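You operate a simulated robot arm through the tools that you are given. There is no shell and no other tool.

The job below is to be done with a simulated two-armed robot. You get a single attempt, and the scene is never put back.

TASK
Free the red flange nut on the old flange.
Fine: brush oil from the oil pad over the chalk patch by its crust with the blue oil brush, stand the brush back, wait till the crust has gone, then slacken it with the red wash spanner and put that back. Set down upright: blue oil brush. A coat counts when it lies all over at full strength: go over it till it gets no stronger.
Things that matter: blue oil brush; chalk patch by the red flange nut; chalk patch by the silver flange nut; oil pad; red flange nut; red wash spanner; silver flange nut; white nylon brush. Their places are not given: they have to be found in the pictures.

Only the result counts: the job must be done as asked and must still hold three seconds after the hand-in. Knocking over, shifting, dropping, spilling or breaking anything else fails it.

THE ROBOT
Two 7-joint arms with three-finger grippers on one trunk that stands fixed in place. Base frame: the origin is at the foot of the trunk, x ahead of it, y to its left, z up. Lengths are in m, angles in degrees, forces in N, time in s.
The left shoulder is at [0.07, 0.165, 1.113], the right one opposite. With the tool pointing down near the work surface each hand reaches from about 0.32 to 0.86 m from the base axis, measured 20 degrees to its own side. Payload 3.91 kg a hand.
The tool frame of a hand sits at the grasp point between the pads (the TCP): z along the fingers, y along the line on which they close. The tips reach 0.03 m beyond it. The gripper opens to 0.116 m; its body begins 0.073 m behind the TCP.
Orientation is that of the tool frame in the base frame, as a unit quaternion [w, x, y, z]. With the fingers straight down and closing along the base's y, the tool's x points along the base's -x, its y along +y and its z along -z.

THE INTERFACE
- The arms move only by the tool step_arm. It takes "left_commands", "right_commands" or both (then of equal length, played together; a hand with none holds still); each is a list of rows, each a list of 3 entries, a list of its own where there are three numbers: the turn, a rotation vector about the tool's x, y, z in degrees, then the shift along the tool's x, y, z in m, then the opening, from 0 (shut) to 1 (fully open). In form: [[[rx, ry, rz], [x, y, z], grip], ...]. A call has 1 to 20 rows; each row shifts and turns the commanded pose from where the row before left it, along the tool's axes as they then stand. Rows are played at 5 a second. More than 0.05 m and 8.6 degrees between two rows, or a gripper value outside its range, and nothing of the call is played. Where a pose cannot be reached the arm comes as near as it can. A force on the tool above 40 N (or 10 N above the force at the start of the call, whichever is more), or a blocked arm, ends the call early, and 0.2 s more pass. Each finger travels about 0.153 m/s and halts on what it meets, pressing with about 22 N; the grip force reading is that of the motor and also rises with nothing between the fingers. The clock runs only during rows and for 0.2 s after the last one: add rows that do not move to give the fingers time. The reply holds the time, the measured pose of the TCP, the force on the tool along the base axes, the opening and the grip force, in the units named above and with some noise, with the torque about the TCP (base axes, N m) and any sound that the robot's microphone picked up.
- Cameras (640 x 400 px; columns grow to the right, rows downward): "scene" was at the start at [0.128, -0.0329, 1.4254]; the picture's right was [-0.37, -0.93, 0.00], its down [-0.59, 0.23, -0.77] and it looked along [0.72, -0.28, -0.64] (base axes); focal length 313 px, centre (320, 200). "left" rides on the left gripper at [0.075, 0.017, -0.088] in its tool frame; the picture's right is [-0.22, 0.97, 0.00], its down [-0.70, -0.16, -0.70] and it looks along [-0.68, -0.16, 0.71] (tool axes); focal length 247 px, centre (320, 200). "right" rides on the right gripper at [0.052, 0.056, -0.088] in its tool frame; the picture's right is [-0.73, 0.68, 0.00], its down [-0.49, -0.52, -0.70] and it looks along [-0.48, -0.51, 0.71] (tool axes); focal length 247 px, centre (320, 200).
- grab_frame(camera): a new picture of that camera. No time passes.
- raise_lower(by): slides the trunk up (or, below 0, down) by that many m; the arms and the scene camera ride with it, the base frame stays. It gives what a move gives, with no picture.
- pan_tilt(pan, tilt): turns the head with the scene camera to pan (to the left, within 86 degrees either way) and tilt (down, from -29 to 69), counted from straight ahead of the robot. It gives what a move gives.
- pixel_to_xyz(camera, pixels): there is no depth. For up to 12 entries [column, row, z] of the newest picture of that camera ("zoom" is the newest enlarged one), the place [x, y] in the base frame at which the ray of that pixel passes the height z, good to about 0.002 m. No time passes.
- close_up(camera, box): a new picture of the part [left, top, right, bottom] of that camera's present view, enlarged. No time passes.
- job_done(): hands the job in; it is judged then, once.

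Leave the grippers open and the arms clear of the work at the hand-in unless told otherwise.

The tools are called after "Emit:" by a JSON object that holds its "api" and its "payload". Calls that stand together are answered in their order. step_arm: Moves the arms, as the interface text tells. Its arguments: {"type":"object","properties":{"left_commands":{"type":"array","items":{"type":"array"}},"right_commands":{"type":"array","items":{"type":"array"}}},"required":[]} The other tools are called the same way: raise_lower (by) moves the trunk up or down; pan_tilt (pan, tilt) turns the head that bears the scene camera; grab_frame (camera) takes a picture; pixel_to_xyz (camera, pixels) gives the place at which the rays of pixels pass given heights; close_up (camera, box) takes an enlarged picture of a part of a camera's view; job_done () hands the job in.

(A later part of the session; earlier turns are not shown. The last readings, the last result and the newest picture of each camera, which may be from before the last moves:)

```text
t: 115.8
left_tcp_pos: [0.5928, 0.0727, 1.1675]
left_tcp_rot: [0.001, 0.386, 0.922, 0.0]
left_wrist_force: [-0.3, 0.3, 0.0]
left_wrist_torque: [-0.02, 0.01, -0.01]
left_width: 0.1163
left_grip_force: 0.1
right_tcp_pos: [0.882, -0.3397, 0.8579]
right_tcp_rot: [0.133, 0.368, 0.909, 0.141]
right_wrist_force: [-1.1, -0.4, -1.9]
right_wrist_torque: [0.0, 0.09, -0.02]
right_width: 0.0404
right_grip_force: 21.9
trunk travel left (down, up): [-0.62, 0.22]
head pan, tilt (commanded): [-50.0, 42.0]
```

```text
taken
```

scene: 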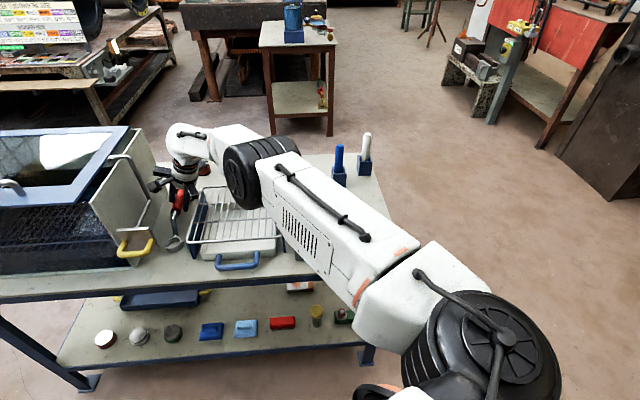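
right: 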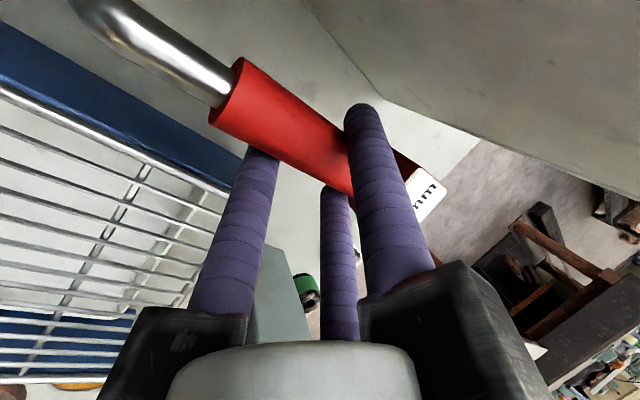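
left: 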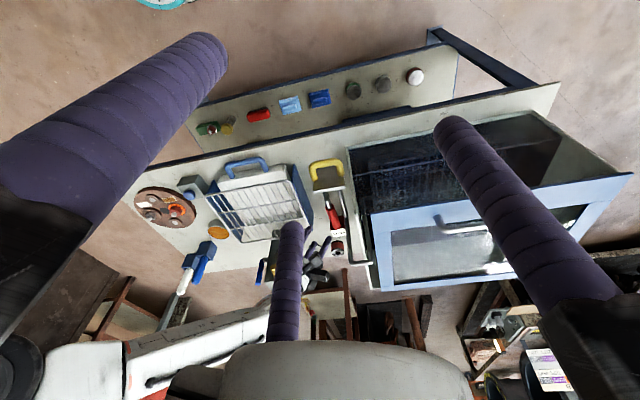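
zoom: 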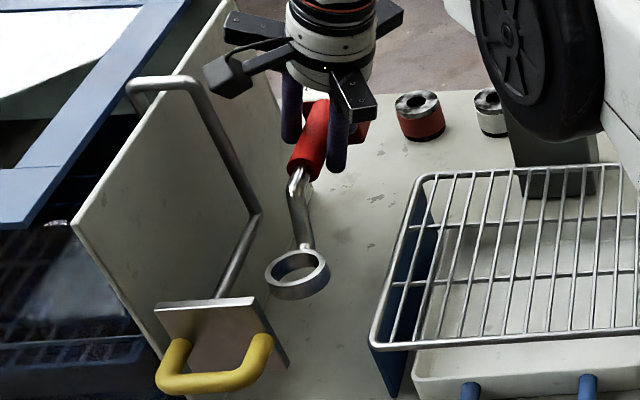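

Spanner is free and level. Carry it inward and up over the rack: first (−0.13,−0.08,+0.10), then (−0.20,−0.13,+0.05).

Emit:
{"api": "step_arm", "payload": {"right_commands": [[[0, 0, 0], [0.0039, -0.0204, -0.03], 0.2], [[0, 0, 0], [0.0039, -0.0204, -0.03], 0.2], [[0, 0, 0], [0.0039, -0.0204, -0.03], 0.2], [[0, 0, 0], [0.0039, -0.0204, -0.03], 0.2], [[0, 0, 0], [0.0039, -0.0204, -0.03], 0.2], [[0, 0, 0], [0.0066, -0.0331, -0.0227], 0.2], [[0, 0, 0], [0.0066, -0.0331, -0.0227], 0.2], [[0, 0, 0], [0.0066, -0.0331, -0.0227], 0.2], [[0, 0, 0], [0.0066, -0.0331, -0.0227], 0.2], [[0, 0, 0], [0.0066, -0.0331, -0.0227], 0.2], [[0, 0, 0], [0.0066, -0.0331, -0.0227], 0.2], [[0, 0, 0], [0, 0, 0], 0.2]]}}

Emit:
{"api": "grab_frame", "payload": {"camera": "scene"}}

Emit:
{"api": "grab_frame", "payload": {"camera": "left"}}

```text
t: 118.4
left_tcp_pos: [0.5933, 0.0721, 1.169]
left_tcp_rot: [0.0, 0.387, 0.922, -0.001]
left_wrist_force: [0.5, -0.7, -0.6]
left_wrist_torque: [0.02, 0.01, -0.02]
left_width: 0.116
left_grip_force: 0.0
right_tcp_pos: [0.5472, -0.5512, 1.0063]
right_tcp_rot: [0.133, 0.367, 0.91, 0.141]
right_wrist_force: [0.8, 0.4, -3.9]
right_wrist_torque: [-0.01, 0.08, 0.01]
right_width: 0.0405
right_grip_force: 22.1
trunk travel left (down, up): [-0.62, 0.22]
head pan, tilt (commanded): [-50.0, 42.0]
```

```text
taken
```

scene: 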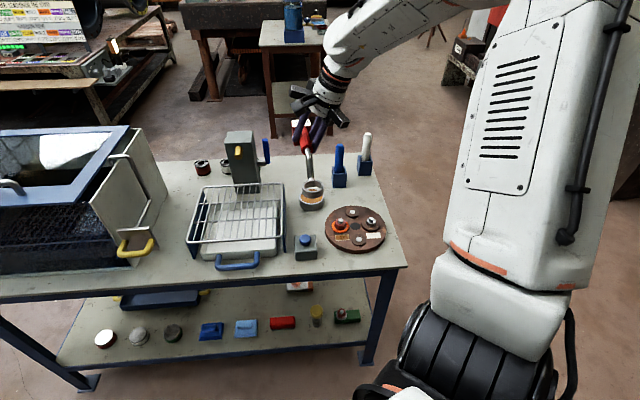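

```text
taken
```

left: 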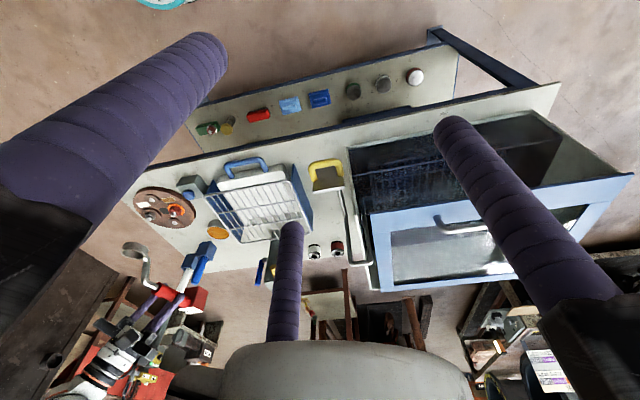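

Spanner is held well. Check the crust again in the scene view.

Emit:
{"api": "close_up", "payload": {"camera": "scene", "box": [320, 195, 390, 260]}}

Emit:
{"api": "close_up", "payload": {"camera": "scene", "box": [328, 215, 352, 245]}}

```text
6.15 times, centred on (355, 228) of scene
```

zoom: 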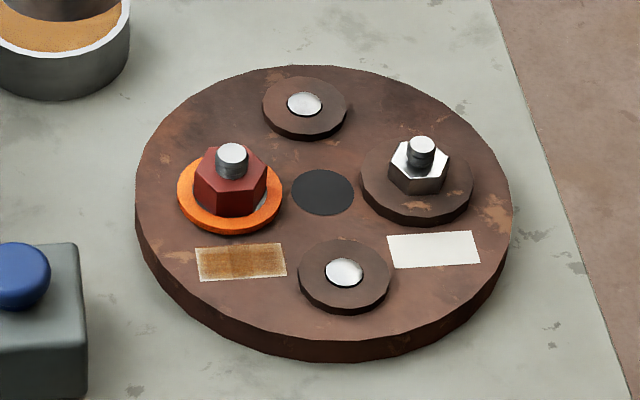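

```text
13.33 times, centred on (340, 230) of scene
```

zoom: 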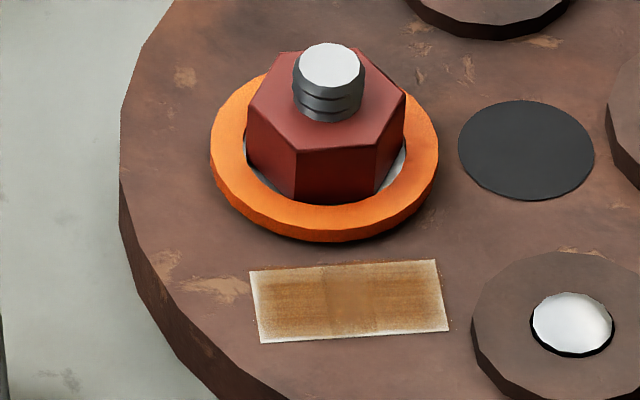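

The orange ring persists, so I keep waiting. Meanwhile I turn the spanner (−83° about vertical) high above the work and turn the left camera back to watch the flange.

Emit:
{"api": "step_arm", "payload": {"right_commands": [[[1.164, -2.939, 7.675], [0, 0, 0], 0.2], [[1.164, -2.939, 7.675], [0, 0, 0], 0.2], [[1.164, -2.939, 7.675], [0, 0, 0], 0.2], [[1.164, -2.939, 7.675], [0, 0, 0], 0.2], [[1.164, -2.939, 7.675], [0, 0, 0], 0.2], [[1.164, -2.939, 7.675], [0, 0, 0], 0.2], [[1.164, -2.939, 7.675], [0, 0, 0], 0.2], [[1.164, -2.939, 7.675], [0, 0, 0], 0.2], [[1.164, -2.939, 7.675], [0, 0, 0], 0.2], [[1.164, -2.939, 7.675], [0, 0, 0], 0.2], [[0, 0, 0], [0, 0, 0], 0.2]], "left_commands": [[[0, 0, 7.7], [0, 0, 0], 1], [[0, 0, 7.7], [0, 0, 0], 1], [[0, 0, 7.7], [0, 0, 0], 1], [[0, 0, 7.7], [0, 0, 0], 1], [[0, 0, 7.7], [0, 0, 0], 1], [[0, 0, 7.7], [0, 0, 0], 1], [[0, 0, 0], [0, 0, 0], 1], [[0, 0, 0], [0, 0, 0], 1], [[0, 0, 0], [0, 0, 0], 1], [[0, 0, 0], [0, 0, 0], 1], [[0, 0, 0], [0, 0, 0], 1]]}}

Emit:
{"api": "grab_frame", "payload": {"camera": "scene"}}

Emit:
{"api": "grab_frame", "payload": {"camera": "left"}}

```text
t: 120.8
left_tcp_pos: [0.5924, 0.0712, 1.1682]
left_tcp_rot: [0.0, 0.717, 0.697, 0.001]
left_wrist_force: [-0.1, -0.4, -0.1]
left_wrist_torque: [0.05, 0.02, 0.03]
left_width: 0.1163
left_grip_force: 0.1
right_tcp_pos: [0.5499, -0.5515, 1.0081]
right_tcp_rot: [0.194, 0.878, 0.437, 0.018]
right_wrist_force: [-0.3, -0.2, -3.4]
right_wrist_torque: [0.1, -0.02, -0.02]
right_width: 0.0406
right_grip_force: 21.7
trunk travel left (down, up): [-0.62, 0.22]
head pan, tilt (commanded): [-50.0, 42.0]
```

```text
taken
```

scene: 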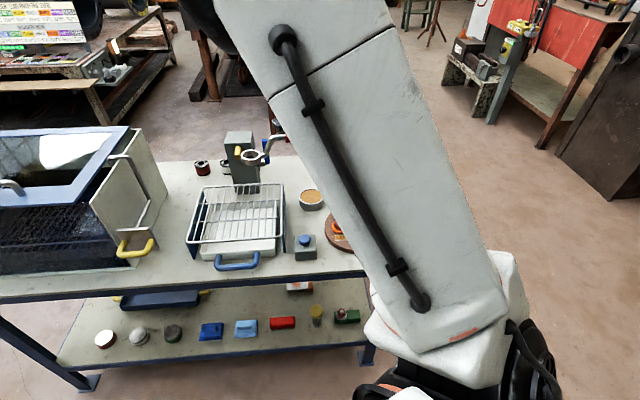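

```text
taken
```

left: 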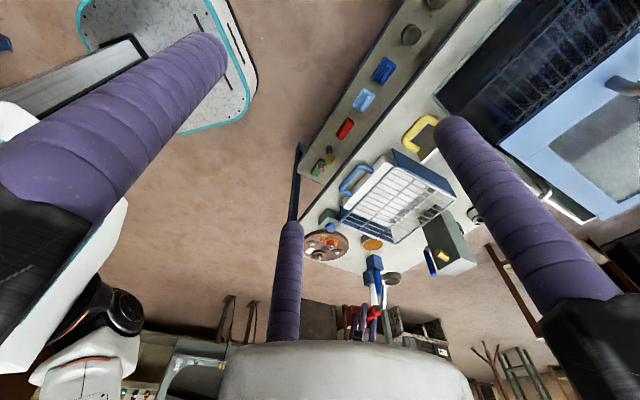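

Turned. Now I carry the spanner so that its ring hovers above the red nut at a safe height (ring bottom ≈0.84).

Emit:
{"api": "step_arm", "payload": {"right_commands": [[[0, 0, 0], [-0.0339, -0.0158, 0.0184], 0.2], [[0, 0, 0], [-0.0339, -0.0158, 0.0184], 0.2], [[0, 0, 0], [-0.0339, -0.0158, 0.0184], 0.2], [[0, 0, 0], [-0.0339, -0.0158, 0.0184], 0.2], [[0, 0, 0], [-0.0339, -0.0158, 0.0184], 0.2], [[0, 0, 0], [-0.0339, -0.0158, 0.0184], 0.2], [[0, 0, 0], [0, 0, 0], 0.2]]}}

Emit:
{"api": "grab_frame", "payload": {"camera": "left"}}

Emit:
{"api": "close_up", "payload": {"camera": "left", "box": [290, 215, 370, 275]}}

Emit:
{"api": "grab_frame", "payload": {"camera": "right"}}

```text
t: 122.4
left_tcp_pos: [0.5906, 0.0738, 1.1682]
left_tcp_rot: [0.0, 0.718, 0.696, 0.0]
left_wrist_force: [-0.6, -0.6, -0.5]
left_wrist_torque: [-0.02, -0.01, 0.02]
left_width: 0.1159
left_grip_force: 0.1
right_tcp_pos: [0.3747, -0.6925, 0.9001]
right_tcp_rot: [0.194, 0.878, 0.438, 0.017]
right_wrist_force: [0.0, -0.3, -3.2]
right_wrist_torque: [0.08, 0.0, -0.03]
right_width: 0.0407
right_grip_force: 21.9
trunk travel left (down, up): [-0.62, 0.22]
head pan, tilt (commanded): [-50.0, 42.0]
```

```text
taken
```

left: 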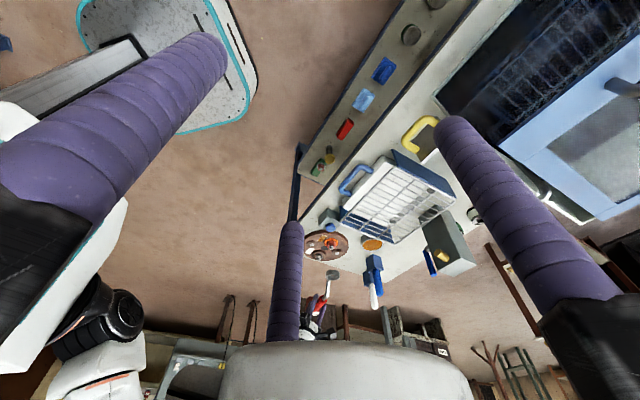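

```text
6.67 times, centred on (330, 245) of left
```

zoom: 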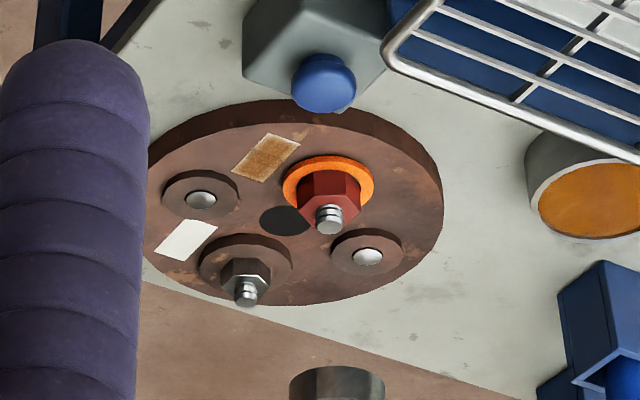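

```text
taken
```

right: 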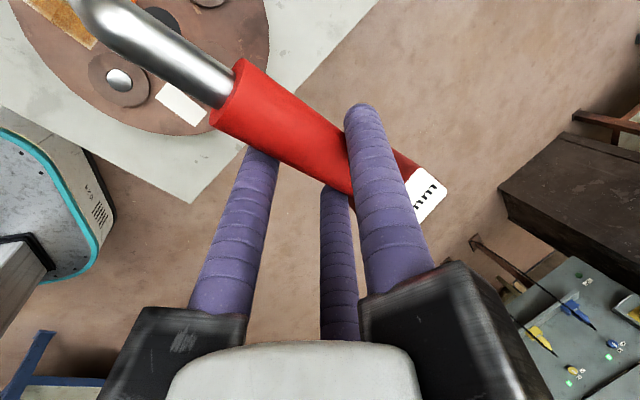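

The ring hovers near the nut as seen from the left. I check the scene camera for arm positions and views.

Emit:
{"api": "grab_frame", "payload": {"camera": "scene"}}

Emit:
{"api": "close_up", "payload": {"camera": "left", "box": [318, 228, 342, 246]}}

```text
taken
```

scene: 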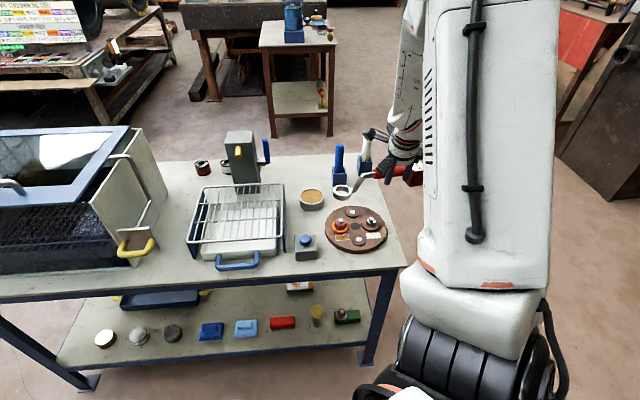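

```text
16.00 times, centred on (330, 237) of left
```

zoom: 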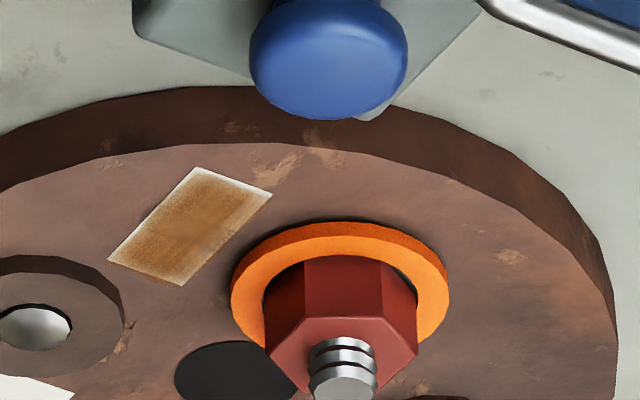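

Both cameras now see nut and ring clearly. I wait ~16 s holding still and check the crust.

Emit:
{"api": "step_arm", "payload": {"right_commands": [[[0, 0, 0], [0, 0, 0], 0.2], [[0, 0, 0], [0, 0, 0], 0.2], [[0, 0, 0], [0, 0, 0], 0.2], [[0, 0, 0], [0, 0, 0], 0.2], [[0, 0, 0], [0, 0, 0], 0.2], [[0, 0, 0], [0, 0, 0], 0.2], [[0, 0, 0], [0, 0, 0], 0.2], [[0, 0, 0], [0, 0, 0], 0.2], [[0, 0, 0], [0, 0, 0], 0.2], [[0, 0, 0], [0, 0, 0], 0.2], [[0, 0, 0], [0, 0, 0], 0.2], [[0, 0, 0], [0, 0, 0], 0.2], [[0, 0, 0], [0, 0, 0], 0.2], [[0, 0, 0], [0, 0, 0], 0.2], [[0, 0, 0], [0, 0, 0], 0.2], [[0, 0, 0], [0, 0, 0], 0.2], [[0, 0, 0], [0, 0, 0], 0.2], [[0, 0, 0], [0, 0, 0], 0.2], [[0, 0, 0], [0, 0, 0], 0.2], [[0, 0, 0], [0, 0, 0], 0.2]]}}

Emit:
{"api": "step_arm", "payload": {"right_commands": [[[0, 0, 0], [0, 0, 0], 0.2], [[0, 0, 0], [0, 0, 0], 0.2], [[0, 0, 0], [0, 0, 0], 0.2], [[0, 0, 0], [0, 0, 0], 0.2], [[0, 0, 0], [0, 0, 0], 0.2], [[0, 0, 0], [0, 0, 0], 0.2], [[0, 0, 0], [0, 0, 0], 0.2], [[0, 0, 0], [0, 0, 0], 0.2], [[0, 0, 0], [0, 0, 0], 0.2], [[0, 0, 0], [0, 0, 0], 0.2], [[0, 0, 0], [0, 0, 0], 0.2], [[0, 0, 0], [0, 0, 0], 0.2], [[0, 0, 0], [0, 0, 0], 0.2], [[0, 0, 0], [0, 0, 0], 0.2], [[0, 0, 0], [0, 0, 0], 0.2], [[0, 0, 0], [0, 0, 0], 0.2], [[0, 0, 0], [0, 0, 0], 0.2], [[0, 0, 0], [0, 0, 0], 0.2], [[0, 0, 0], [0, 0, 0], 0.2], [[0, 0, 0], [0, 0, 0], 0.2]]}}

Emit:
{"api": "step_arm", "payload": {"right_commands": [[[0, 0, 0], [0, 0, 0], 0.2], [[0, 0, 0], [0, 0, 0], 0.2], [[0, 0, 0], [0, 0, 0], 0.2], [[0, 0, 0], [0, 0, 0], 0.2], [[0, 0, 0], [0, 0, 0], 0.2], [[0, 0, 0], [0, 0, 0], 0.2], [[0, 0, 0], [0, 0, 0], 0.2], [[0, 0, 0], [0, 0, 0], 0.2], [[0, 0, 0], [0, 0, 0], 0.2], [[0, 0, 0], [0, 0, 0], 0.2], [[0, 0, 0], [0, 0, 0], 0.2], [[0, 0, 0], [0, 0, 0], 0.2], [[0, 0, 0], [0, 0, 0], 0.2], [[0, 0, 0], [0, 0, 0], 0.2], [[0, 0, 0], [0, 0, 0], 0.2], [[0, 0, 0], [0, 0, 0], 0.2], [[0, 0, 0], [0, 0, 0], 0.2], [[0, 0, 0], [0, 0, 0], 0.2], [[0, 0, 0], [0, 0, 0], 0.2], [[0, 0, 0], [0, 0, 0], 0.2]]}}

Emit:
{"api": "step_arm", "payload": {"right_commands": [[[0, 0, 0], [0, 0, 0], 0.2], [[0, 0, 0], [0, 0, 0], 0.2], [[0, 0, 0], [0, 0, 0], 0.2], [[0, 0, 0], [0, 0, 0], 0.2], [[0, 0, 0], [0, 0, 0], 0.2], [[0, 0, 0], [0, 0, 0], 0.2], [[0, 0, 0], [0, 0, 0], 0.2], [[0, 0, 0], [0, 0, 0], 0.2], [[0, 0, 0], [0, 0, 0], 0.2], [[0, 0, 0], [0, 0, 0], 0.2], [[0, 0, 0], [0, 0, 0], 0.2], [[0, 0, 0], [0, 0, 0], 0.2], [[0, 0, 0], [0, 0, 0], 0.2], [[0, 0, 0], [0, 0, 0], 0.2], [[0, 0, 0], [0, 0, 0], 0.2], [[0, 0, 0], [0, 0, 0], 0.2], [[0, 0, 0], [0, 0, 0], 0.2], [[0, 0, 0], [0, 0, 0], 0.2], [[0, 0, 0], [0, 0, 0], 0.2], [[0, 0, 0], [0, 0, 0], 0.2]]}}

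Emit:
{"api": "close_up", "payload": {"camera": "left", "box": [318, 228, 342, 246]}}

Emit:
{"api": "close_up", "payload": {"camera": "scene", "box": [322, 205, 352, 245]}}

```text
t: 126.6
left_tcp_pos: [0.5913, 0.0715, 1.1681]
left_tcp_rot: [0.0, 0.718, 0.696, 0.0]
left_wrist_force: [0.0, 0.0, -0.1]
left_wrist_torque: [0.01, -0.02, -0.01]
left_width: 0.1159
left_grip_force: 0.1
right_tcp_pos: [0.3747, -0.6935, 0.8991]
right_tcp_rot: [0.194, 0.878, 0.438, 0.017]
right_wrist_force: [0.3, -0.5, -2.4]
right_wrist_torque: [0.05, -0.01, 0.01]
right_width: 0.0406
right_grip_force: 22.2
trunk travel left (down, up): [-0.62, 0.22]
head pan, tilt (commanded): [-50.0, 42.0]
```

```text
t: 130.8
left_tcp_pos: [0.5921, 0.0718, 1.1682]
left_tcp_rot: [0.001, 0.717, 0.697, 0.0]
left_wrist_force: [-1.0, -0.4, 0.0]
left_wrist_torque: [0.0, -0.01, 0.01]
left_width: 0.1159
left_grip_force: 0.0
right_tcp_pos: [0.3762, -0.6928, 0.901]
right_tcp_rot: [0.193, 0.877, 0.439, 0.017]
right_wrist_force: [0.0, -0.4, -1.7]
right_wrist_torque: [0.05, 0.02, -0.02]
right_width: 0.0404
right_grip_force: 21.5
trunk travel left (down, up): [-0.62, 0.22]
head pan, tilt (commanded): [-50.0, 42.0]
```

```text
t: 135.0
left_tcp_pos: [0.5927, 0.0728, 1.168]
left_tcp_rot: [-0.001, 0.718, 0.696, -0.001]
left_wrist_force: [0.6, 0.2, 0.0]
left_wrist_torque: [-0.02, -0.02, 0.0]
left_width: 0.1162
left_grip_force: 0.0
right_tcp_pos: [0.3755, -0.6941, 0.9011]
right_tcp_rot: [0.194, 0.877, 0.439, 0.018]
right_wrist_force: [-0.4, 0.6, -2.7]
right_wrist_torque: [0.05, -0.02, -0.01]
right_width: 0.0406
right_grip_force: 21.8
trunk travel left (down, up): [-0.62, 0.22]
head pan, tilt (commanded): [-50.0, 42.0]
```

```text
t: 139.2
left_tcp_pos: [0.5925, 0.0715, 1.1682]
left_tcp_rot: [-0.001, 0.717, 0.697, 0.0]
left_wrist_force: [0.0, -0.3, -0.8]
left_wrist_torque: [0.03, 0.02, 0.0]
left_width: 0.1158
left_grip_force: 0.0
right_tcp_pos: [0.3743, -0.6936, 0.8998]
right_tcp_rot: [0.194, 0.878, 0.438, 0.017]
right_wrist_force: [0.7, -0.3, -2.7]
right_wrist_torque: [0.09, 0.0, 0.0]
right_width: 0.0407
right_grip_force: 22.0
trunk travel left (down, up): [-0.62, 0.22]
head pan, tilt (commanded): [-50.0, 42.0]
```

```text
16.00 times, centred on (330, 237) of left
```

zoom: 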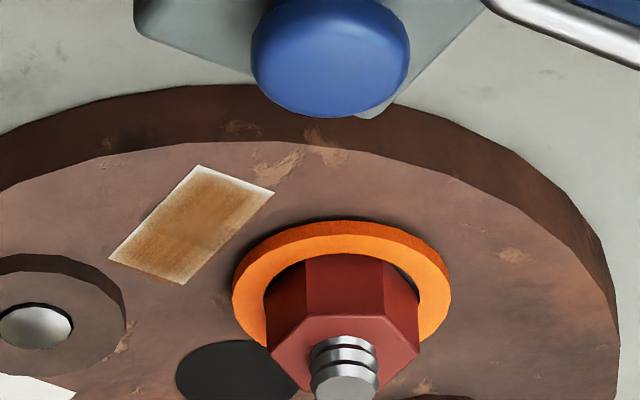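

```text
10.00 times, centred on (337, 225) of scene
```

zoom: 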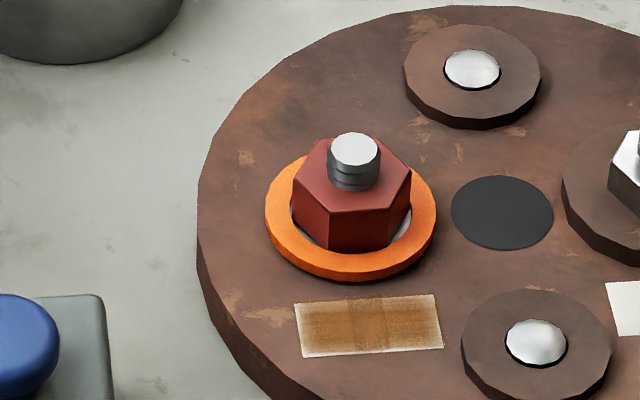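

Still the same after 95 s. The initial brown collar (equal to the silver nut's) is clearly gone; what remains is a smaller orange ring and a grey washer — it may be the bared seat. I'll align the spanner meanwhile and re-check before turning. Zoom on the spanner ring in both cameras.

Emit:
{"api": "close_up", "payload": {"camera": "scene", "box": [322, 175, 362, 205]}}

Emit:
{"api": "pixel_to_xyz", "payload": {"camera": "scene", "pixels": [[342, 190, 0.83], [342, 190, 0.85], [342, 190, 0.87]]}}

Emit:
{"api": "close_up", "payload": {"camera": "left", "box": [312, 255, 352, 285]}}

```text
13.33 times, centred on (342, 190) of scene
```

zoom: 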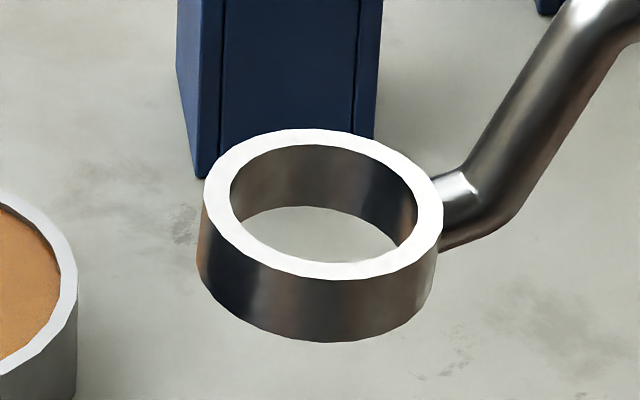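

```text
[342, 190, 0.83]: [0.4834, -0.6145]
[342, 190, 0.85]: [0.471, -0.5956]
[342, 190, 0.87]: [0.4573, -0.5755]
```

```text
13.33 times, centred on (332, 270) of left
```

zoom: 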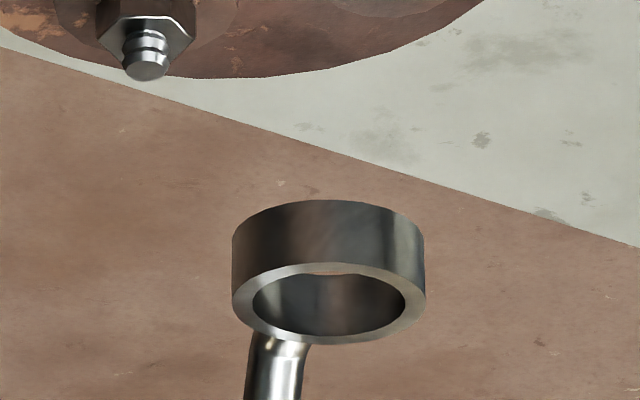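

Ring top centre: scene raw (342.3,190.3), left raw (332.75,277.65). The nut stud top: scene zoom earlier (355,150)@10x → raw (340.5,220); left (344,385)@16x → raw (331.5,248.6). Triangulate both.

Emit:
{"api": "pixel_to_xyz", "payload": {"camera": "scene", "pixels": [[342.3, 190.3, 0.84], [342.3, 190.3, 0.86], [342.3, 190.3, 0.88], [340.5, 220, 0.74], [340.5, 220, 0.75], [340.5, 220, 0.76]]}}

Emit:
{"api": "pixel_to_xyz", "payload": {"camera": "left", "pixels": [[332.75, 277.65, 0.84], [332.75, 277.65, 0.86], [332.75, 277.65, 0.88], [331.5, 248.6, 0.74], [331.5, 248.6, 0.75], [331.5, 248.6, 0.76]]}}

```text
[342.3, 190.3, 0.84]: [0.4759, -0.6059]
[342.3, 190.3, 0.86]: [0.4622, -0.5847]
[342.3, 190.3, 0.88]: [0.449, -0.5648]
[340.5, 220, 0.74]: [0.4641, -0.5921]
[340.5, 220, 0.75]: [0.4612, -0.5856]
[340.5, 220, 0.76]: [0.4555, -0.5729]
```

```text
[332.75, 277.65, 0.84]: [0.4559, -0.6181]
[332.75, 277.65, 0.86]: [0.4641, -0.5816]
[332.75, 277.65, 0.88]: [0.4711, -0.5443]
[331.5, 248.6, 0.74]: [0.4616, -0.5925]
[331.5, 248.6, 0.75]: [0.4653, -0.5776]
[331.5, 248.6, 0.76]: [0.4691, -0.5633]
```

The ring is already within a few mm of the nut in plan. I lower to just above the stud (ring bottom ≈0.765) and compare directly.

Emit:
{"api": "step_arm", "payload": {"right_commands": [[[0, 0, 0], [0.00257, -0.00664, 0.0172], 0.2], [[0, 0, 0], [0.00257, -0.00664, 0.0172], 0.2], [[0, 0, 0], [0.00257, -0.00664, 0.0172], 0.2], [[0, 0, 0], [0.00257, -0.00664, 0.0172], 0.2], [[0, 0, 0], [0, 0, 0], 0.2]]}}

Emit:
{"api": "close_up", "payload": {"camera": "scene", "box": [320, 195, 364, 240]}}

Emit:
{"api": "close_up", "payload": {"camera": "left", "box": [312, 230, 352, 270]}}

```text
t: 140.4
left_tcp_pos: [0.5918, 0.0727, 1.1685]
left_tcp_rot: [0.0, 0.718, 0.696, 0.0]
left_wrist_force: [-0.1, 0.4, -0.1]
left_wrist_torque: [0.02, 0.0, 0.02]
left_width: 0.116
left_grip_force: 0.1
right_tcp_pos: [0.375, -0.6932, 0.8266]
right_tcp_rot: [0.193, 0.877, 0.439, 0.017]
right_wrist_force: [0.0, 0.0, -2.3]
right_wrist_torque: [0.1, 0.01, -0.04]
right_width: 0.0404
right_grip_force: 22.2
trunk travel left (down, up): [-0.62, 0.22]
head pan, tilt (commanded): [-50.0, 42.0]
```

```text
8.89 times, centred on (342, 218) of scene
```

zoom: 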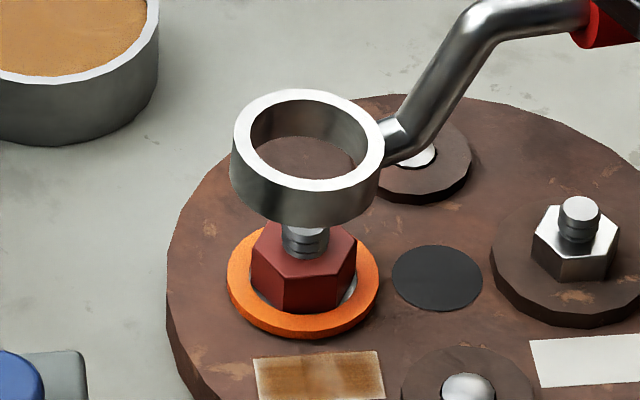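

```text
10.00 times, centred on (332, 250) of left
```

zoom: 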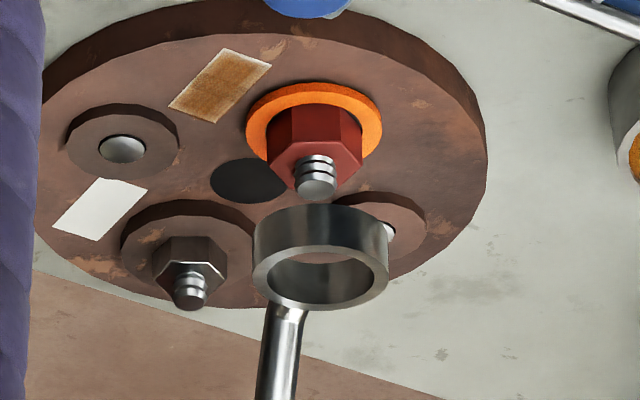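

The ring is within ~1 mm of the nut's axis in both cameras. Lower 0.021 m so that the stud enters the ring's hole, then re-check.

Emit:
{"api": "step_arm", "payload": {"right_commands": [[[0, 0, 0], [0.00145, -0.00374, 0.0097], 0.2], [[0, 0, 0], [0.00145, -0.00374, 0.0097], 0.2], [[0, 0, 0], [0, 0, 0], 0.2]]}}

Emit:
{"api": "close_up", "payload": {"camera": "scene", "box": [326, 205, 356, 240]}}

Emit:
{"api": "close_up", "payload": {"camera": "left", "box": [316, 232, 346, 262]}}

```text
t: 141.2
left_tcp_pos: [0.5916, 0.0733, 1.1672]
left_tcp_rot: [-0.001, 0.717, 0.697, -0.001]
left_wrist_force: [0.1, 0.0, 0.8]
left_wrist_torque: [0.01, 0.01, 0.03]
left_width: 0.1157
left_grip_force: 0.1
right_tcp_pos: [0.3749, -0.6931, 0.8038]
right_tcp_rot: [0.193, 0.878, 0.438, 0.017]
right_wrist_force: [-0.7, 0.7, -2.1]
right_wrist_torque: [0.1, 0.01, 0.05]
right_width: 0.0409
right_grip_force: 22.4
trunk travel left (down, up): [-0.62, 0.22]
head pan, tilt (commanded): [-50.0, 42.0]
```

```text
11.43 times, centred on (341, 222) of scene
```

zoom: 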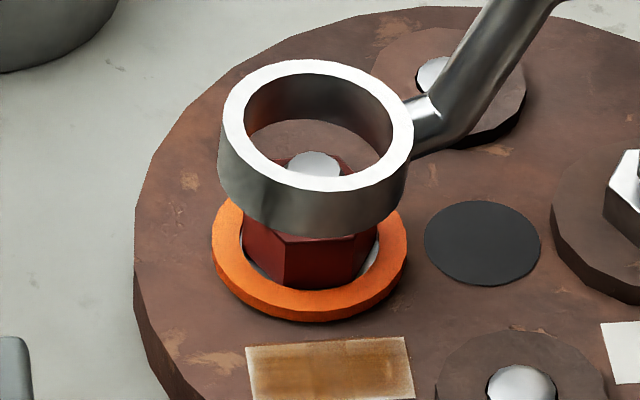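

```text
13.33 times, centred on (331, 247) of left
```

zoom: 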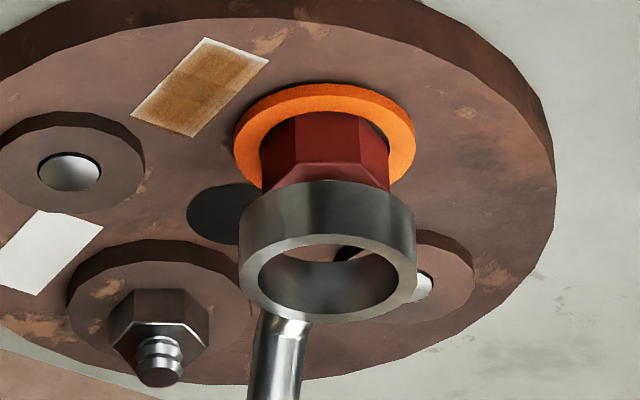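

Nearly centred: I shift (+0.7,−1.2) mm and lower 8 mm toward the nut's top, then check.

Emit:
{"api": "step_arm", "payload": {"right_commands": [[[0, 0, 0], [-0.0005, 0.0012, 0.0005], 0.2], [[0, 0, 0], [0.00055, -0.00143, 0.0037], 0.2], [[0, 0, 0], [0.00055, -0.00143, 0.0037], 0.2], [[0, 0, 0], [0, 0, 0], 0.2]]}}

Emit:
{"api": "close_up", "payload": {"camera": "scene", "box": [326, 205, 356, 240]}}

Emit:
{"api": "close_up", "payload": {"camera": "left", "box": [316, 232, 346, 262]}}

```text
t: 142.2
left_tcp_pos: [0.5916, 0.0733, 1.1686]
left_tcp_rot: [0.0, 0.718, 0.696, 0.001]
left_wrist_force: [0.3, -0.4, 0.6]
left_wrist_torque: [0.01, -0.02, 0.03]
left_width: 0.1159
left_grip_force: 0.0
right_tcp_pos: [0.376, -0.6939, 0.7963]
right_tcp_rot: [0.193, 0.878, 0.438, 0.017]
right_wrist_force: [0.1, -0.6, -2.5]
right_wrist_torque: [0.09, 0.02, 0.0]
right_width: 0.0401
right_grip_force: 21.9
trunk travel left (down, up): [-0.62, 0.22]
head pan, tilt (commanded): [-50.0, 42.0]
```

```text
11.43 times, centred on (341, 222) of scene
```

zoom: 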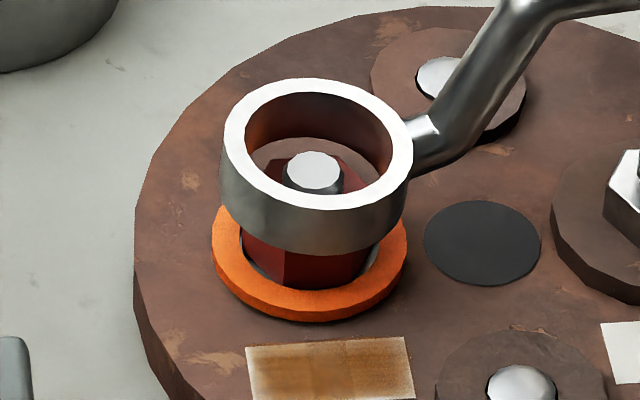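

```text
13.33 times, centred on (331, 247) of left
```

zoom: 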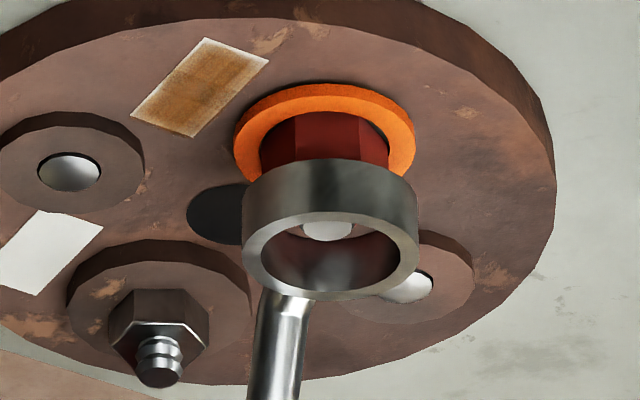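

Centred to within ~0.7 mm. Small correction (−0.5,+0.6) mm, then lower 4 mm and read the force.

Emit:
{"api": "step_arm", "payload": {"right_commands": [[[0, 0, 0], [0.0002, -0.0007, -0.0003], 0.2], [[0, 0, 0], [0.00028, -0.00071, 0.00185], 0.2], [[0, 0, 0], [0.00028, -0.00071, 0.00185], 0.2], [[0, 0, 0], [0, 0, 0], 0.2]]}}

Emit:
{"api": "close_up", "payload": {"camera": "scene", "box": [326, 205, 356, 240]}}

Emit:
{"api": "close_up", "payload": {"camera": "left", "box": [316, 232, 346, 262]}}

```text
t: 143.2
left_tcp_pos: [0.5923, 0.0723, 1.1678]
left_tcp_rot: [0.0, 0.717, 0.697, 0.001]
left_wrist_force: [0.3, -0.7, 0.9]
left_wrist_torque: [-0.01, -0.02, 0.01]
left_width: 0.116
left_grip_force: 0.0
right_tcp_pos: [0.3758, -0.6938, 0.7927]
right_tcp_rot: [0.193, 0.877, 0.439, 0.017]
right_wrist_force: [0.4, -0.1, -3.1]
right_wrist_torque: [0.08, 0.0, 0.0]
right_width: 0.0404
right_grip_force: 21.8
trunk travel left (down, up): [-0.62, 0.22]
head pan, tilt (commanded): [-50.0, 42.0]
```

```text
11.43 times, centred on (341, 222) of scene
```

zoom: 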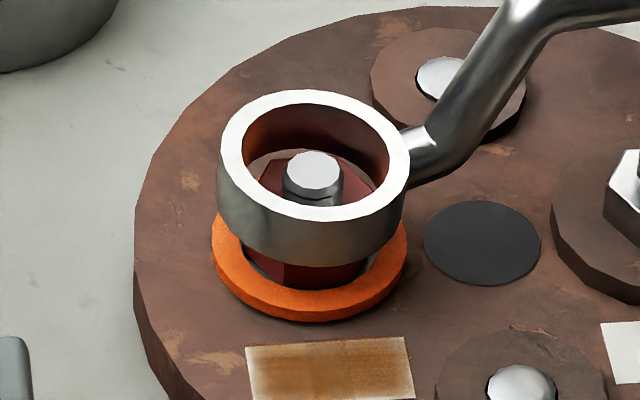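

```text
13.33 times, centred on (331, 247) of left
```

zoom: 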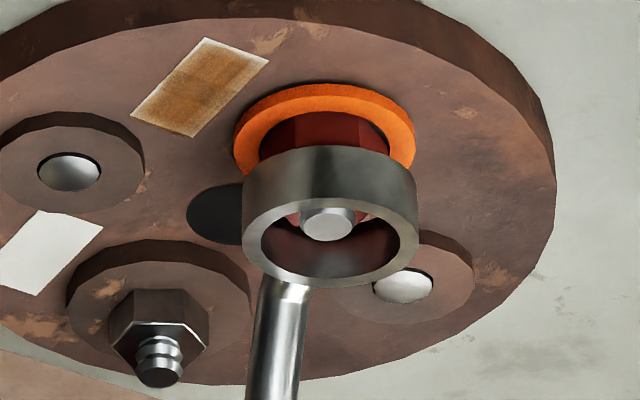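

No contact yet; ring is about to pass over the nut. Lower 4 mm more.

Emit:
{"api": "step_arm", "payload": {"right_commands": [[[0, 0, 0], [0.00028, -0.00071, 0.00185], 0.2], [[0, 0, 0], [0.00028, -0.00071, 0.00185], 0.2], [[0, 0, 0], [0, 0, 0], 0.2]]}}

Emit:
{"api": "close_up", "payload": {"camera": "left", "box": [316, 232, 346, 262]}}

```text
t: 144.0
left_tcp_pos: [0.592, 0.0725, 1.168]
left_tcp_rot: [-0.001, 0.718, 0.696, 0.0]
left_wrist_force: [-0.6, 0.1, 0.0]
left_wrist_torque: [0.0, 0.0, 0.02]
left_width: 0.1156
left_grip_force: 0.1
right_tcp_pos: [0.3742, -0.6939, 0.7883]
right_tcp_rot: [0.194, 0.877, 0.439, 0.018]
right_wrist_force: [0.3, -1.1, -2.6]
right_wrist_torque: [0.09, 0.02, 0.01]
right_width: 0.0405
right_grip_force: 21.9
trunk travel left (down, up): [-0.62, 0.22]
head pan, tilt (commanded): [-50.0, 42.0]
```

```text
13.33 times, centred on (331, 247) of left
```

zoom: 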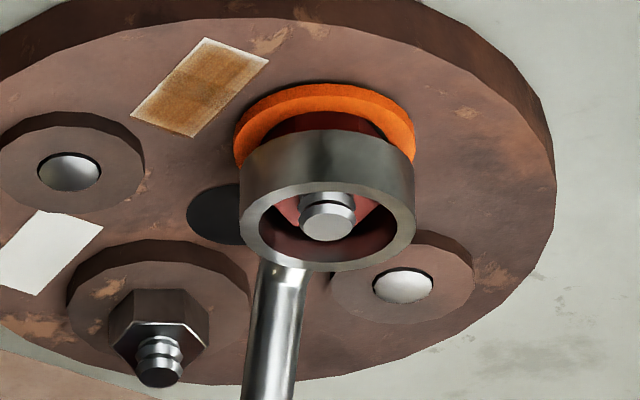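

Still free, the nut is now inside the ring. Lower 3 mm more.

Emit:
{"api": "step_arm", "payload": {"right_commands": [[[0, 0, 0], [0.00021, -0.00053, 0.00139], 0.2], [[0, 0, 0], [0.00021, -0.00053, 0.00139], 0.2], [[0, 0, 0], [0, 0, 0], 0.2]]}}

Emit:
{"api": "close_up", "payload": {"camera": "left", "box": [316, 232, 346, 262]}}

Emit:
{"api": "close_up", "payload": {"camera": "scene", "box": [326, 205, 356, 240]}}

```text
t: 144.8
left_tcp_pos: [0.5918, 0.0718, 1.1671]
left_tcp_rot: [0.0, 0.717, 0.697, 0.0]
left_wrist_force: [1.0, 0.3, 0.2]
left_wrist_torque: [0.01, 0.0, 0.03]
left_width: 0.1158
left_grip_force: 0.1
right_tcp_pos: [0.376, -0.6941, 0.7854]
right_tcp_rot: [0.194, 0.877, 0.438, 0.017]
right_wrist_force: [0.2, -0.7, -3.3]
right_wrist_torque: [0.09, 0.04, 0.0]
right_width: 0.0403
right_grip_force: 22.4
trunk travel left (down, up): [-0.62, 0.22]
head pan, tilt (commanded): [-50.0, 42.0]
```

```text
13.33 times, centred on (331, 247) of left
```

zoom: 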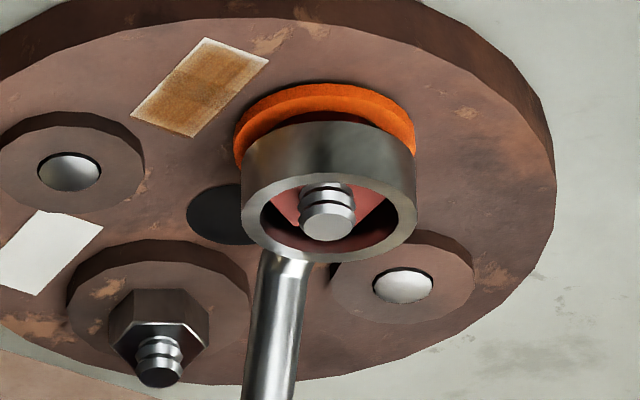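

```text
11.43 times, centred on (341, 222) of scene
```

zoom: 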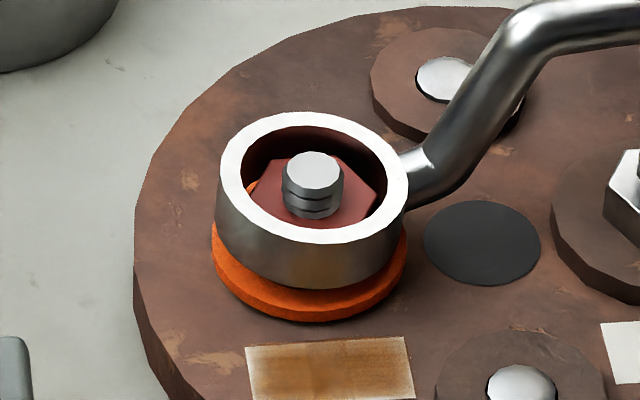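

The ring surrounds the nut. Continue in 2 mm steps to light contact.

Emit:
{"api": "step_arm", "payload": {"right_commands": [[[0, 0, 0], [0.00028, -0.00071, 0.00185], 0.2], [[0, 0, 0], [0, 0, 0], 0.2]]}}

Emit:
{"api": "step_arm", "payload": {"right_commands": [[[0, 0, 0], [0.00021, -0.00053, 0.00139], 0.2], [[0, 0, 0], [0, 0, 0], 0.2]]}}

Emit:
{"api": "close_up", "payload": {"camera": "left", "box": [316, 232, 346, 262]}}

Emit:
{"api": "close_up", "payload": {"camera": "scene", "box": [326, 205, 356, 240]}}

```text
t: 145.4
left_tcp_pos: [0.5923, 0.0725, 1.1677]
left_tcp_rot: [0.0, 0.717, 0.697, 0.0]
left_wrist_force: [0.4, -1.1, 0.0]
left_wrist_torque: [0.02, 0.01, 0.0]
left_width: 0.1159
left_grip_force: 0.0
right_tcp_pos: [0.3764, -0.6946, 0.7829]
right_tcp_rot: [0.193, 0.878, 0.438, 0.017]
right_wrist_force: [0.0, -0.4, -3.2]
right_wrist_torque: [0.08, -0.02, 0.03]
right_width: 0.0403
right_grip_force: 21.9
trunk travel left (down, up): [-0.62, 0.22]
head pan, tilt (commanded): [-50.0, 42.0]
```

```text
t: 146.0
left_tcp_pos: [0.5918, 0.0724, 1.1678]
left_tcp_rot: [0.0, 0.718, 0.696, 0.0]
left_wrist_force: [-0.7, 0.4, 0.7]
left_wrist_torque: [-0.01, -0.02, 0.0]
left_width: 0.1163
left_grip_force: 0.1
right_tcp_pos: [0.3762, -0.6935, 0.7829]
right_tcp_rot: [0.194, 0.878, 0.437, 0.017]
right_wrist_force: [0.1, 0.3, -3.1]
right_wrist_torque: [0.07, 0.03, 0.01]
right_width: 0.0403
right_grip_force: 22.5
trunk travel left (down, up): [-0.62, 0.22]
head pan, tilt (commanded): [-50.0, 42.0]
```

```text
13.33 times, centred on (331, 247) of left
```

zoom: 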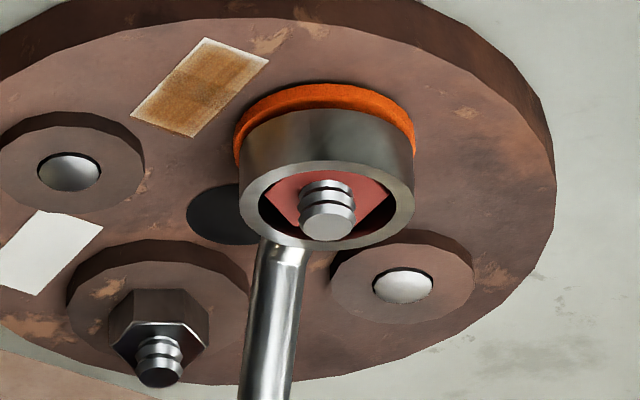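

```text
11.43 times, centred on (341, 222) of scene
```

zoom: 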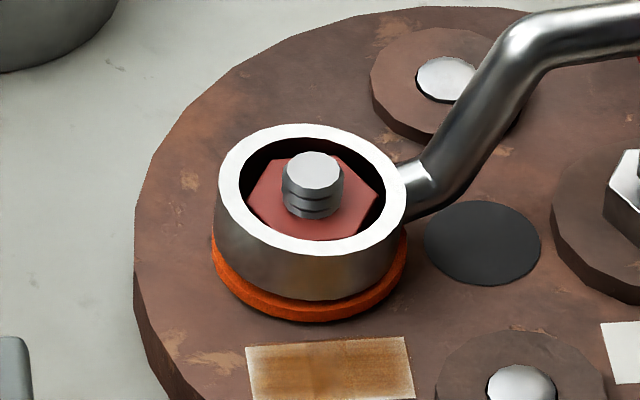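

The ring fully surrounds the nut with no side load. The brown crust collar is gone (the silver one still has its own), and nothing has changed for 100 s, so I try a very gentle counter-clockwise turn (2 × 1°) about the nut's axis and read the force.

Emit:
{"api": "step_arm", "payload": {"right_commands": [[[-0.138, 0.356, -0.924], [5e-05, 0.0022, 0.00085], 0.2], [[0, 0, 0], [0, 0, 0], 0.2]]}}

Emit:
{"api": "step_arm", "payload": {"right_commands": [[[-0.138, 0.356, -0.924], [5e-05, 0.0022, 0.00085], 0.2], [[0, 0, 0], [0, 0, 0], 0.2]]}}

Emit:
{"api": "close_up", "payload": {"camera": "scene", "box": [326, 205, 356, 240]}}

```text
t: 146.6
left_tcp_pos: [0.593, 0.0711, 1.1677]
left_tcp_rot: [0.0, 0.718, 0.696, -0.001]
left_wrist_force: [0.1, 0.0, 0.1]
left_wrist_torque: [-0.03, 0.0, 0.02]
left_width: 0.1162
left_grip_force: 0.0
right_tcp_pos: [0.3773, -0.6948, 0.7828]
right_tcp_rot: [0.194, 0.873, 0.446, 0.018]
right_wrist_force: [-0.2, -0.2, -3.6]
right_wrist_torque: [0.05, 0.01, -0.08]
right_width: 0.0403
right_grip_force: 22.4
trunk travel left (down, up): [-0.62, 0.22]
head pan, tilt (commanded): [-50.0, 42.0]
```

```text
t: 147.2
left_tcp_pos: [0.5917, 0.0721, 1.1679]
left_tcp_rot: [0.001, 0.717, 0.697, 0.0]
left_wrist_force: [-0.7, 0.0, -1.0]
left_wrist_torque: [0.0, -0.03, 0.0]
left_width: 0.116
left_grip_force: 0.0
right_tcp_pos: [0.3785, -0.6963, 0.7833]
right_tcp_rot: [0.193, 0.87, 0.454, 0.021]
right_wrist_force: [0.0, -0.3, -3.4]
right_wrist_torque: [0.07, -0.02, -0.17]
right_width: 0.0404
right_grip_force: 22.0
trunk travel left (down, up): [-0.62, 0.22]
head pan, tilt (commanded): [-50.0, 42.0]
```

```text
11.43 times, centred on (341, 222) of scene
```

zoom: 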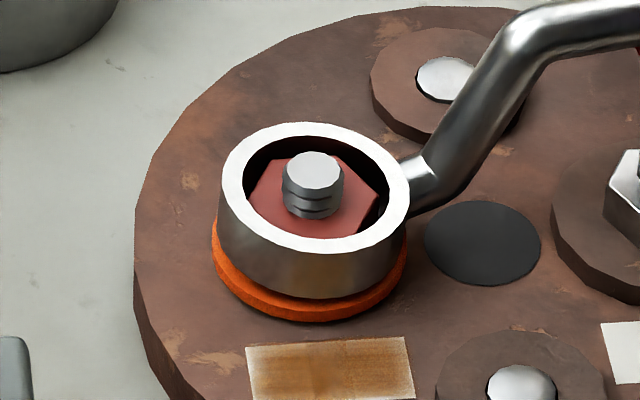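

Only a small resisting torque (−0.17 N m) and no side force. I continue carefully another 2 × 2°.

Emit:
{"api": "step_arm", "payload": {"right_commands": [[[-0.276, 0.713, -1.848], [0.0001, 0.00445, 0.0017], 0.2], [[0, 0, 0], [0, 0, 0], 0.2]]}}

Emit:
{"api": "step_arm", "payload": {"right_commands": [[[-0.276, 0.713, -1.848], [0.0001, 0.00445, 0.0017], 0.2], [[0, 0, 0], [0, 0, 0], 0.2]]}}

Emit:
{"api": "close_up", "payload": {"camera": "scene", "box": [326, 205, 356, 240]}}

Emit:
{"api": "close_up", "payload": {"camera": "left", "box": [316, 232, 346, 262]}}

```text
t: 147.8
left_tcp_pos: [0.5923, 0.0717, 1.1678]
left_tcp_rot: [-0.001, 0.718, 0.696, 0.001]
left_wrist_force: [0.2, 0.3, 0.1]
left_wrist_torque: [-0.01, -0.02, 0.02]
left_width: 0.116
left_grip_force: 0.0
right_tcp_pos: [0.382, -0.6997, 0.7816]
right_tcp_rot: [0.193, 0.862, 0.469, 0.024]
right_wrist_force: [-0.6, 0.3, -2.1]
right_wrist_torque: [0.04, 0.0, -0.33]
right_width: 0.0404
right_grip_force: 21.9
trunk travel left (down, up): [-0.62, 0.22]
head pan, tilt (commanded): [-50.0, 42.0]
```

```text
t: 148.4
left_tcp_pos: [0.5912, 0.0722, 1.1679]
left_tcp_rot: [0.0, 0.718, 0.696, 0.0]
left_wrist_force: [0.0, 0.5, -0.1]
left_wrist_torque: [-0.01, -0.02, 0.0]
left_width: 0.116
left_grip_force: 0.1
right_tcp_pos: [0.3867, -0.7022, 0.7832]
right_tcp_rot: [0.192, 0.853, 0.484, 0.028]
right_wrist_force: [-0.1, -1.1, -3.1]
right_wrist_torque: [0.08, -0.01, -0.34]
right_width: 0.0404
right_grip_force: 22.1
trunk travel left (down, up): [-0.62, 0.22]
head pan, tilt (commanded): [-50.0, 42.0]
```

```text
11.43 times, centred on (341, 222) of scene
```

zoom: 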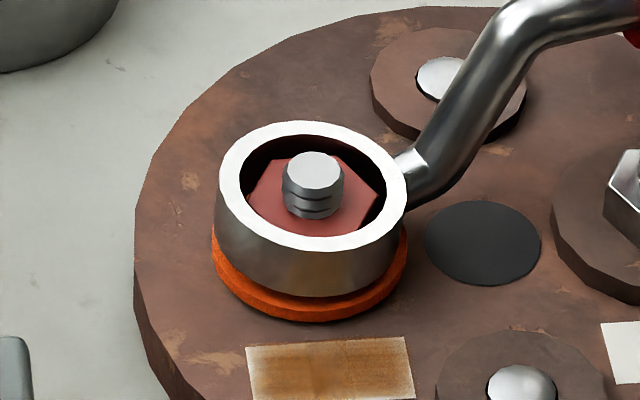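

```text
13.33 times, centred on (331, 247) of left
```

zoom: 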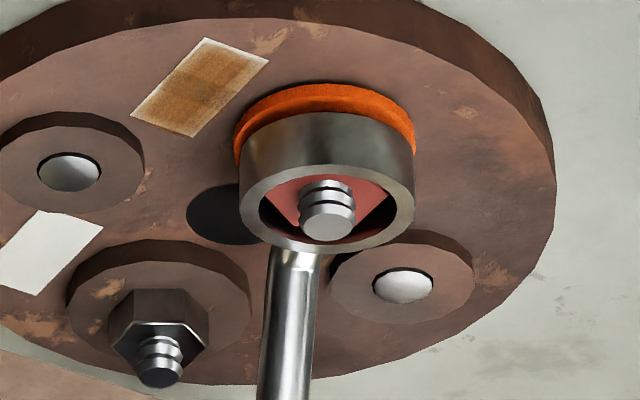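

Nut hasn't visibly turned yet; torque −0.34 N m with no side force. I continue 2 × 4°, watching torque.

Emit:
{"api": "step_arm", "payload": {"right_commands": [[[-0.276, 0.713, -1.848], [0.0001, 0.00445, 0.0017], 0.2], [[-0.276, 0.713, -1.848], [0.0001, 0.00445, 0.0017], 0.2], [[0, 0, 0], [0, 0, 0], 0.2]]}}

Emit:
{"api": "step_arm", "payload": {"right_commands": [[[-0.276, 0.713, -1.848], [0.0001, 0.00445, 0.0017], 0.2], [[-0.276, 0.713, -1.848], [0.0001, 0.00445, 0.0017], 0.2], [[0, 0, 0], [0, 0, 0], 0.2]]}}

Emit:
{"api": "close_up", "payload": {"camera": "scene", "box": [326, 205, 356, 240]}}

Emit:
{"api": "close_up", "payload": {"camera": "left", "box": [316, 232, 346, 262]}}

```text
t: 149.2
left_tcp_pos: [0.5914, 0.072, 1.1683]
left_tcp_rot: [0.0, 0.718, 0.696, 0.0]
left_wrist_force: [-0.2, -0.3, 0.0]
left_wrist_torque: [0.02, 0.01, -0.03]
left_width: 0.116
left_grip_force: 0.0
right_tcp_pos: [0.3957, -0.7087, 0.782]
right_tcp_rot: [0.192, 0.836, 0.513, 0.034]
right_wrist_force: [0.5, 0.6, -2.4]
right_wrist_torque: [0.06, 0.01, -0.24]
right_width: 0.0406
right_grip_force: 22.1
trunk travel left (down, up): [-0.62, 0.22]
head pan, tilt (commanded): [-50.0, 42.0]
```

```text
t: 150.0
left_tcp_pos: [0.5924, 0.0731, 1.1675]
left_tcp_rot: [0.001, 0.717, 0.697, 0.001]
left_wrist_force: [0.4, -0.3, -0.3]
left_wrist_torque: [0.03, 0.0, 0.03]
left_width: 0.1162
left_grip_force: 0.1
right_tcp_pos: [0.4034, -0.7119, 0.7826]
right_tcp_rot: [0.19, 0.817, 0.542, 0.04]
right_wrist_force: [0.1, 0.6, -3.3]
right_wrist_torque: [0.09, 0.02, -0.18]
right_width: 0.0405
right_grip_force: 22.3
trunk travel left (down, up): [-0.62, 0.22]
head pan, tilt (commanded): [-50.0, 42.0]
```

```text
11.43 times, centred on (341, 222) of scene
```

zoom: 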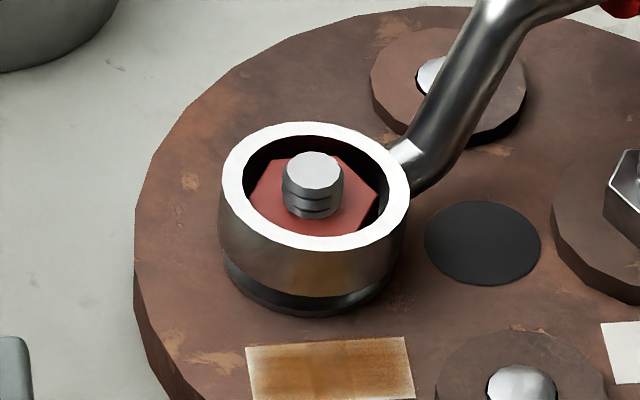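

```text
13.33 times, centred on (331, 247) of left
```

zoom: 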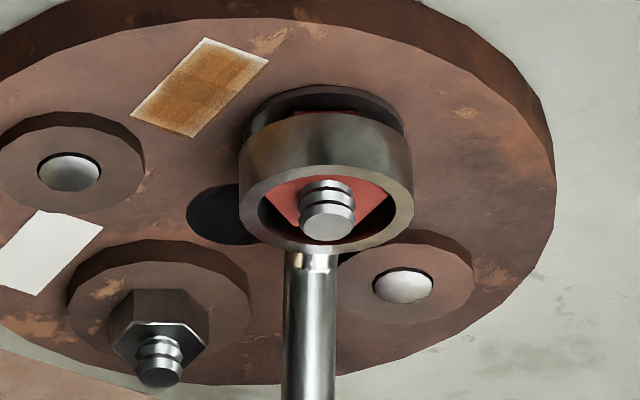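

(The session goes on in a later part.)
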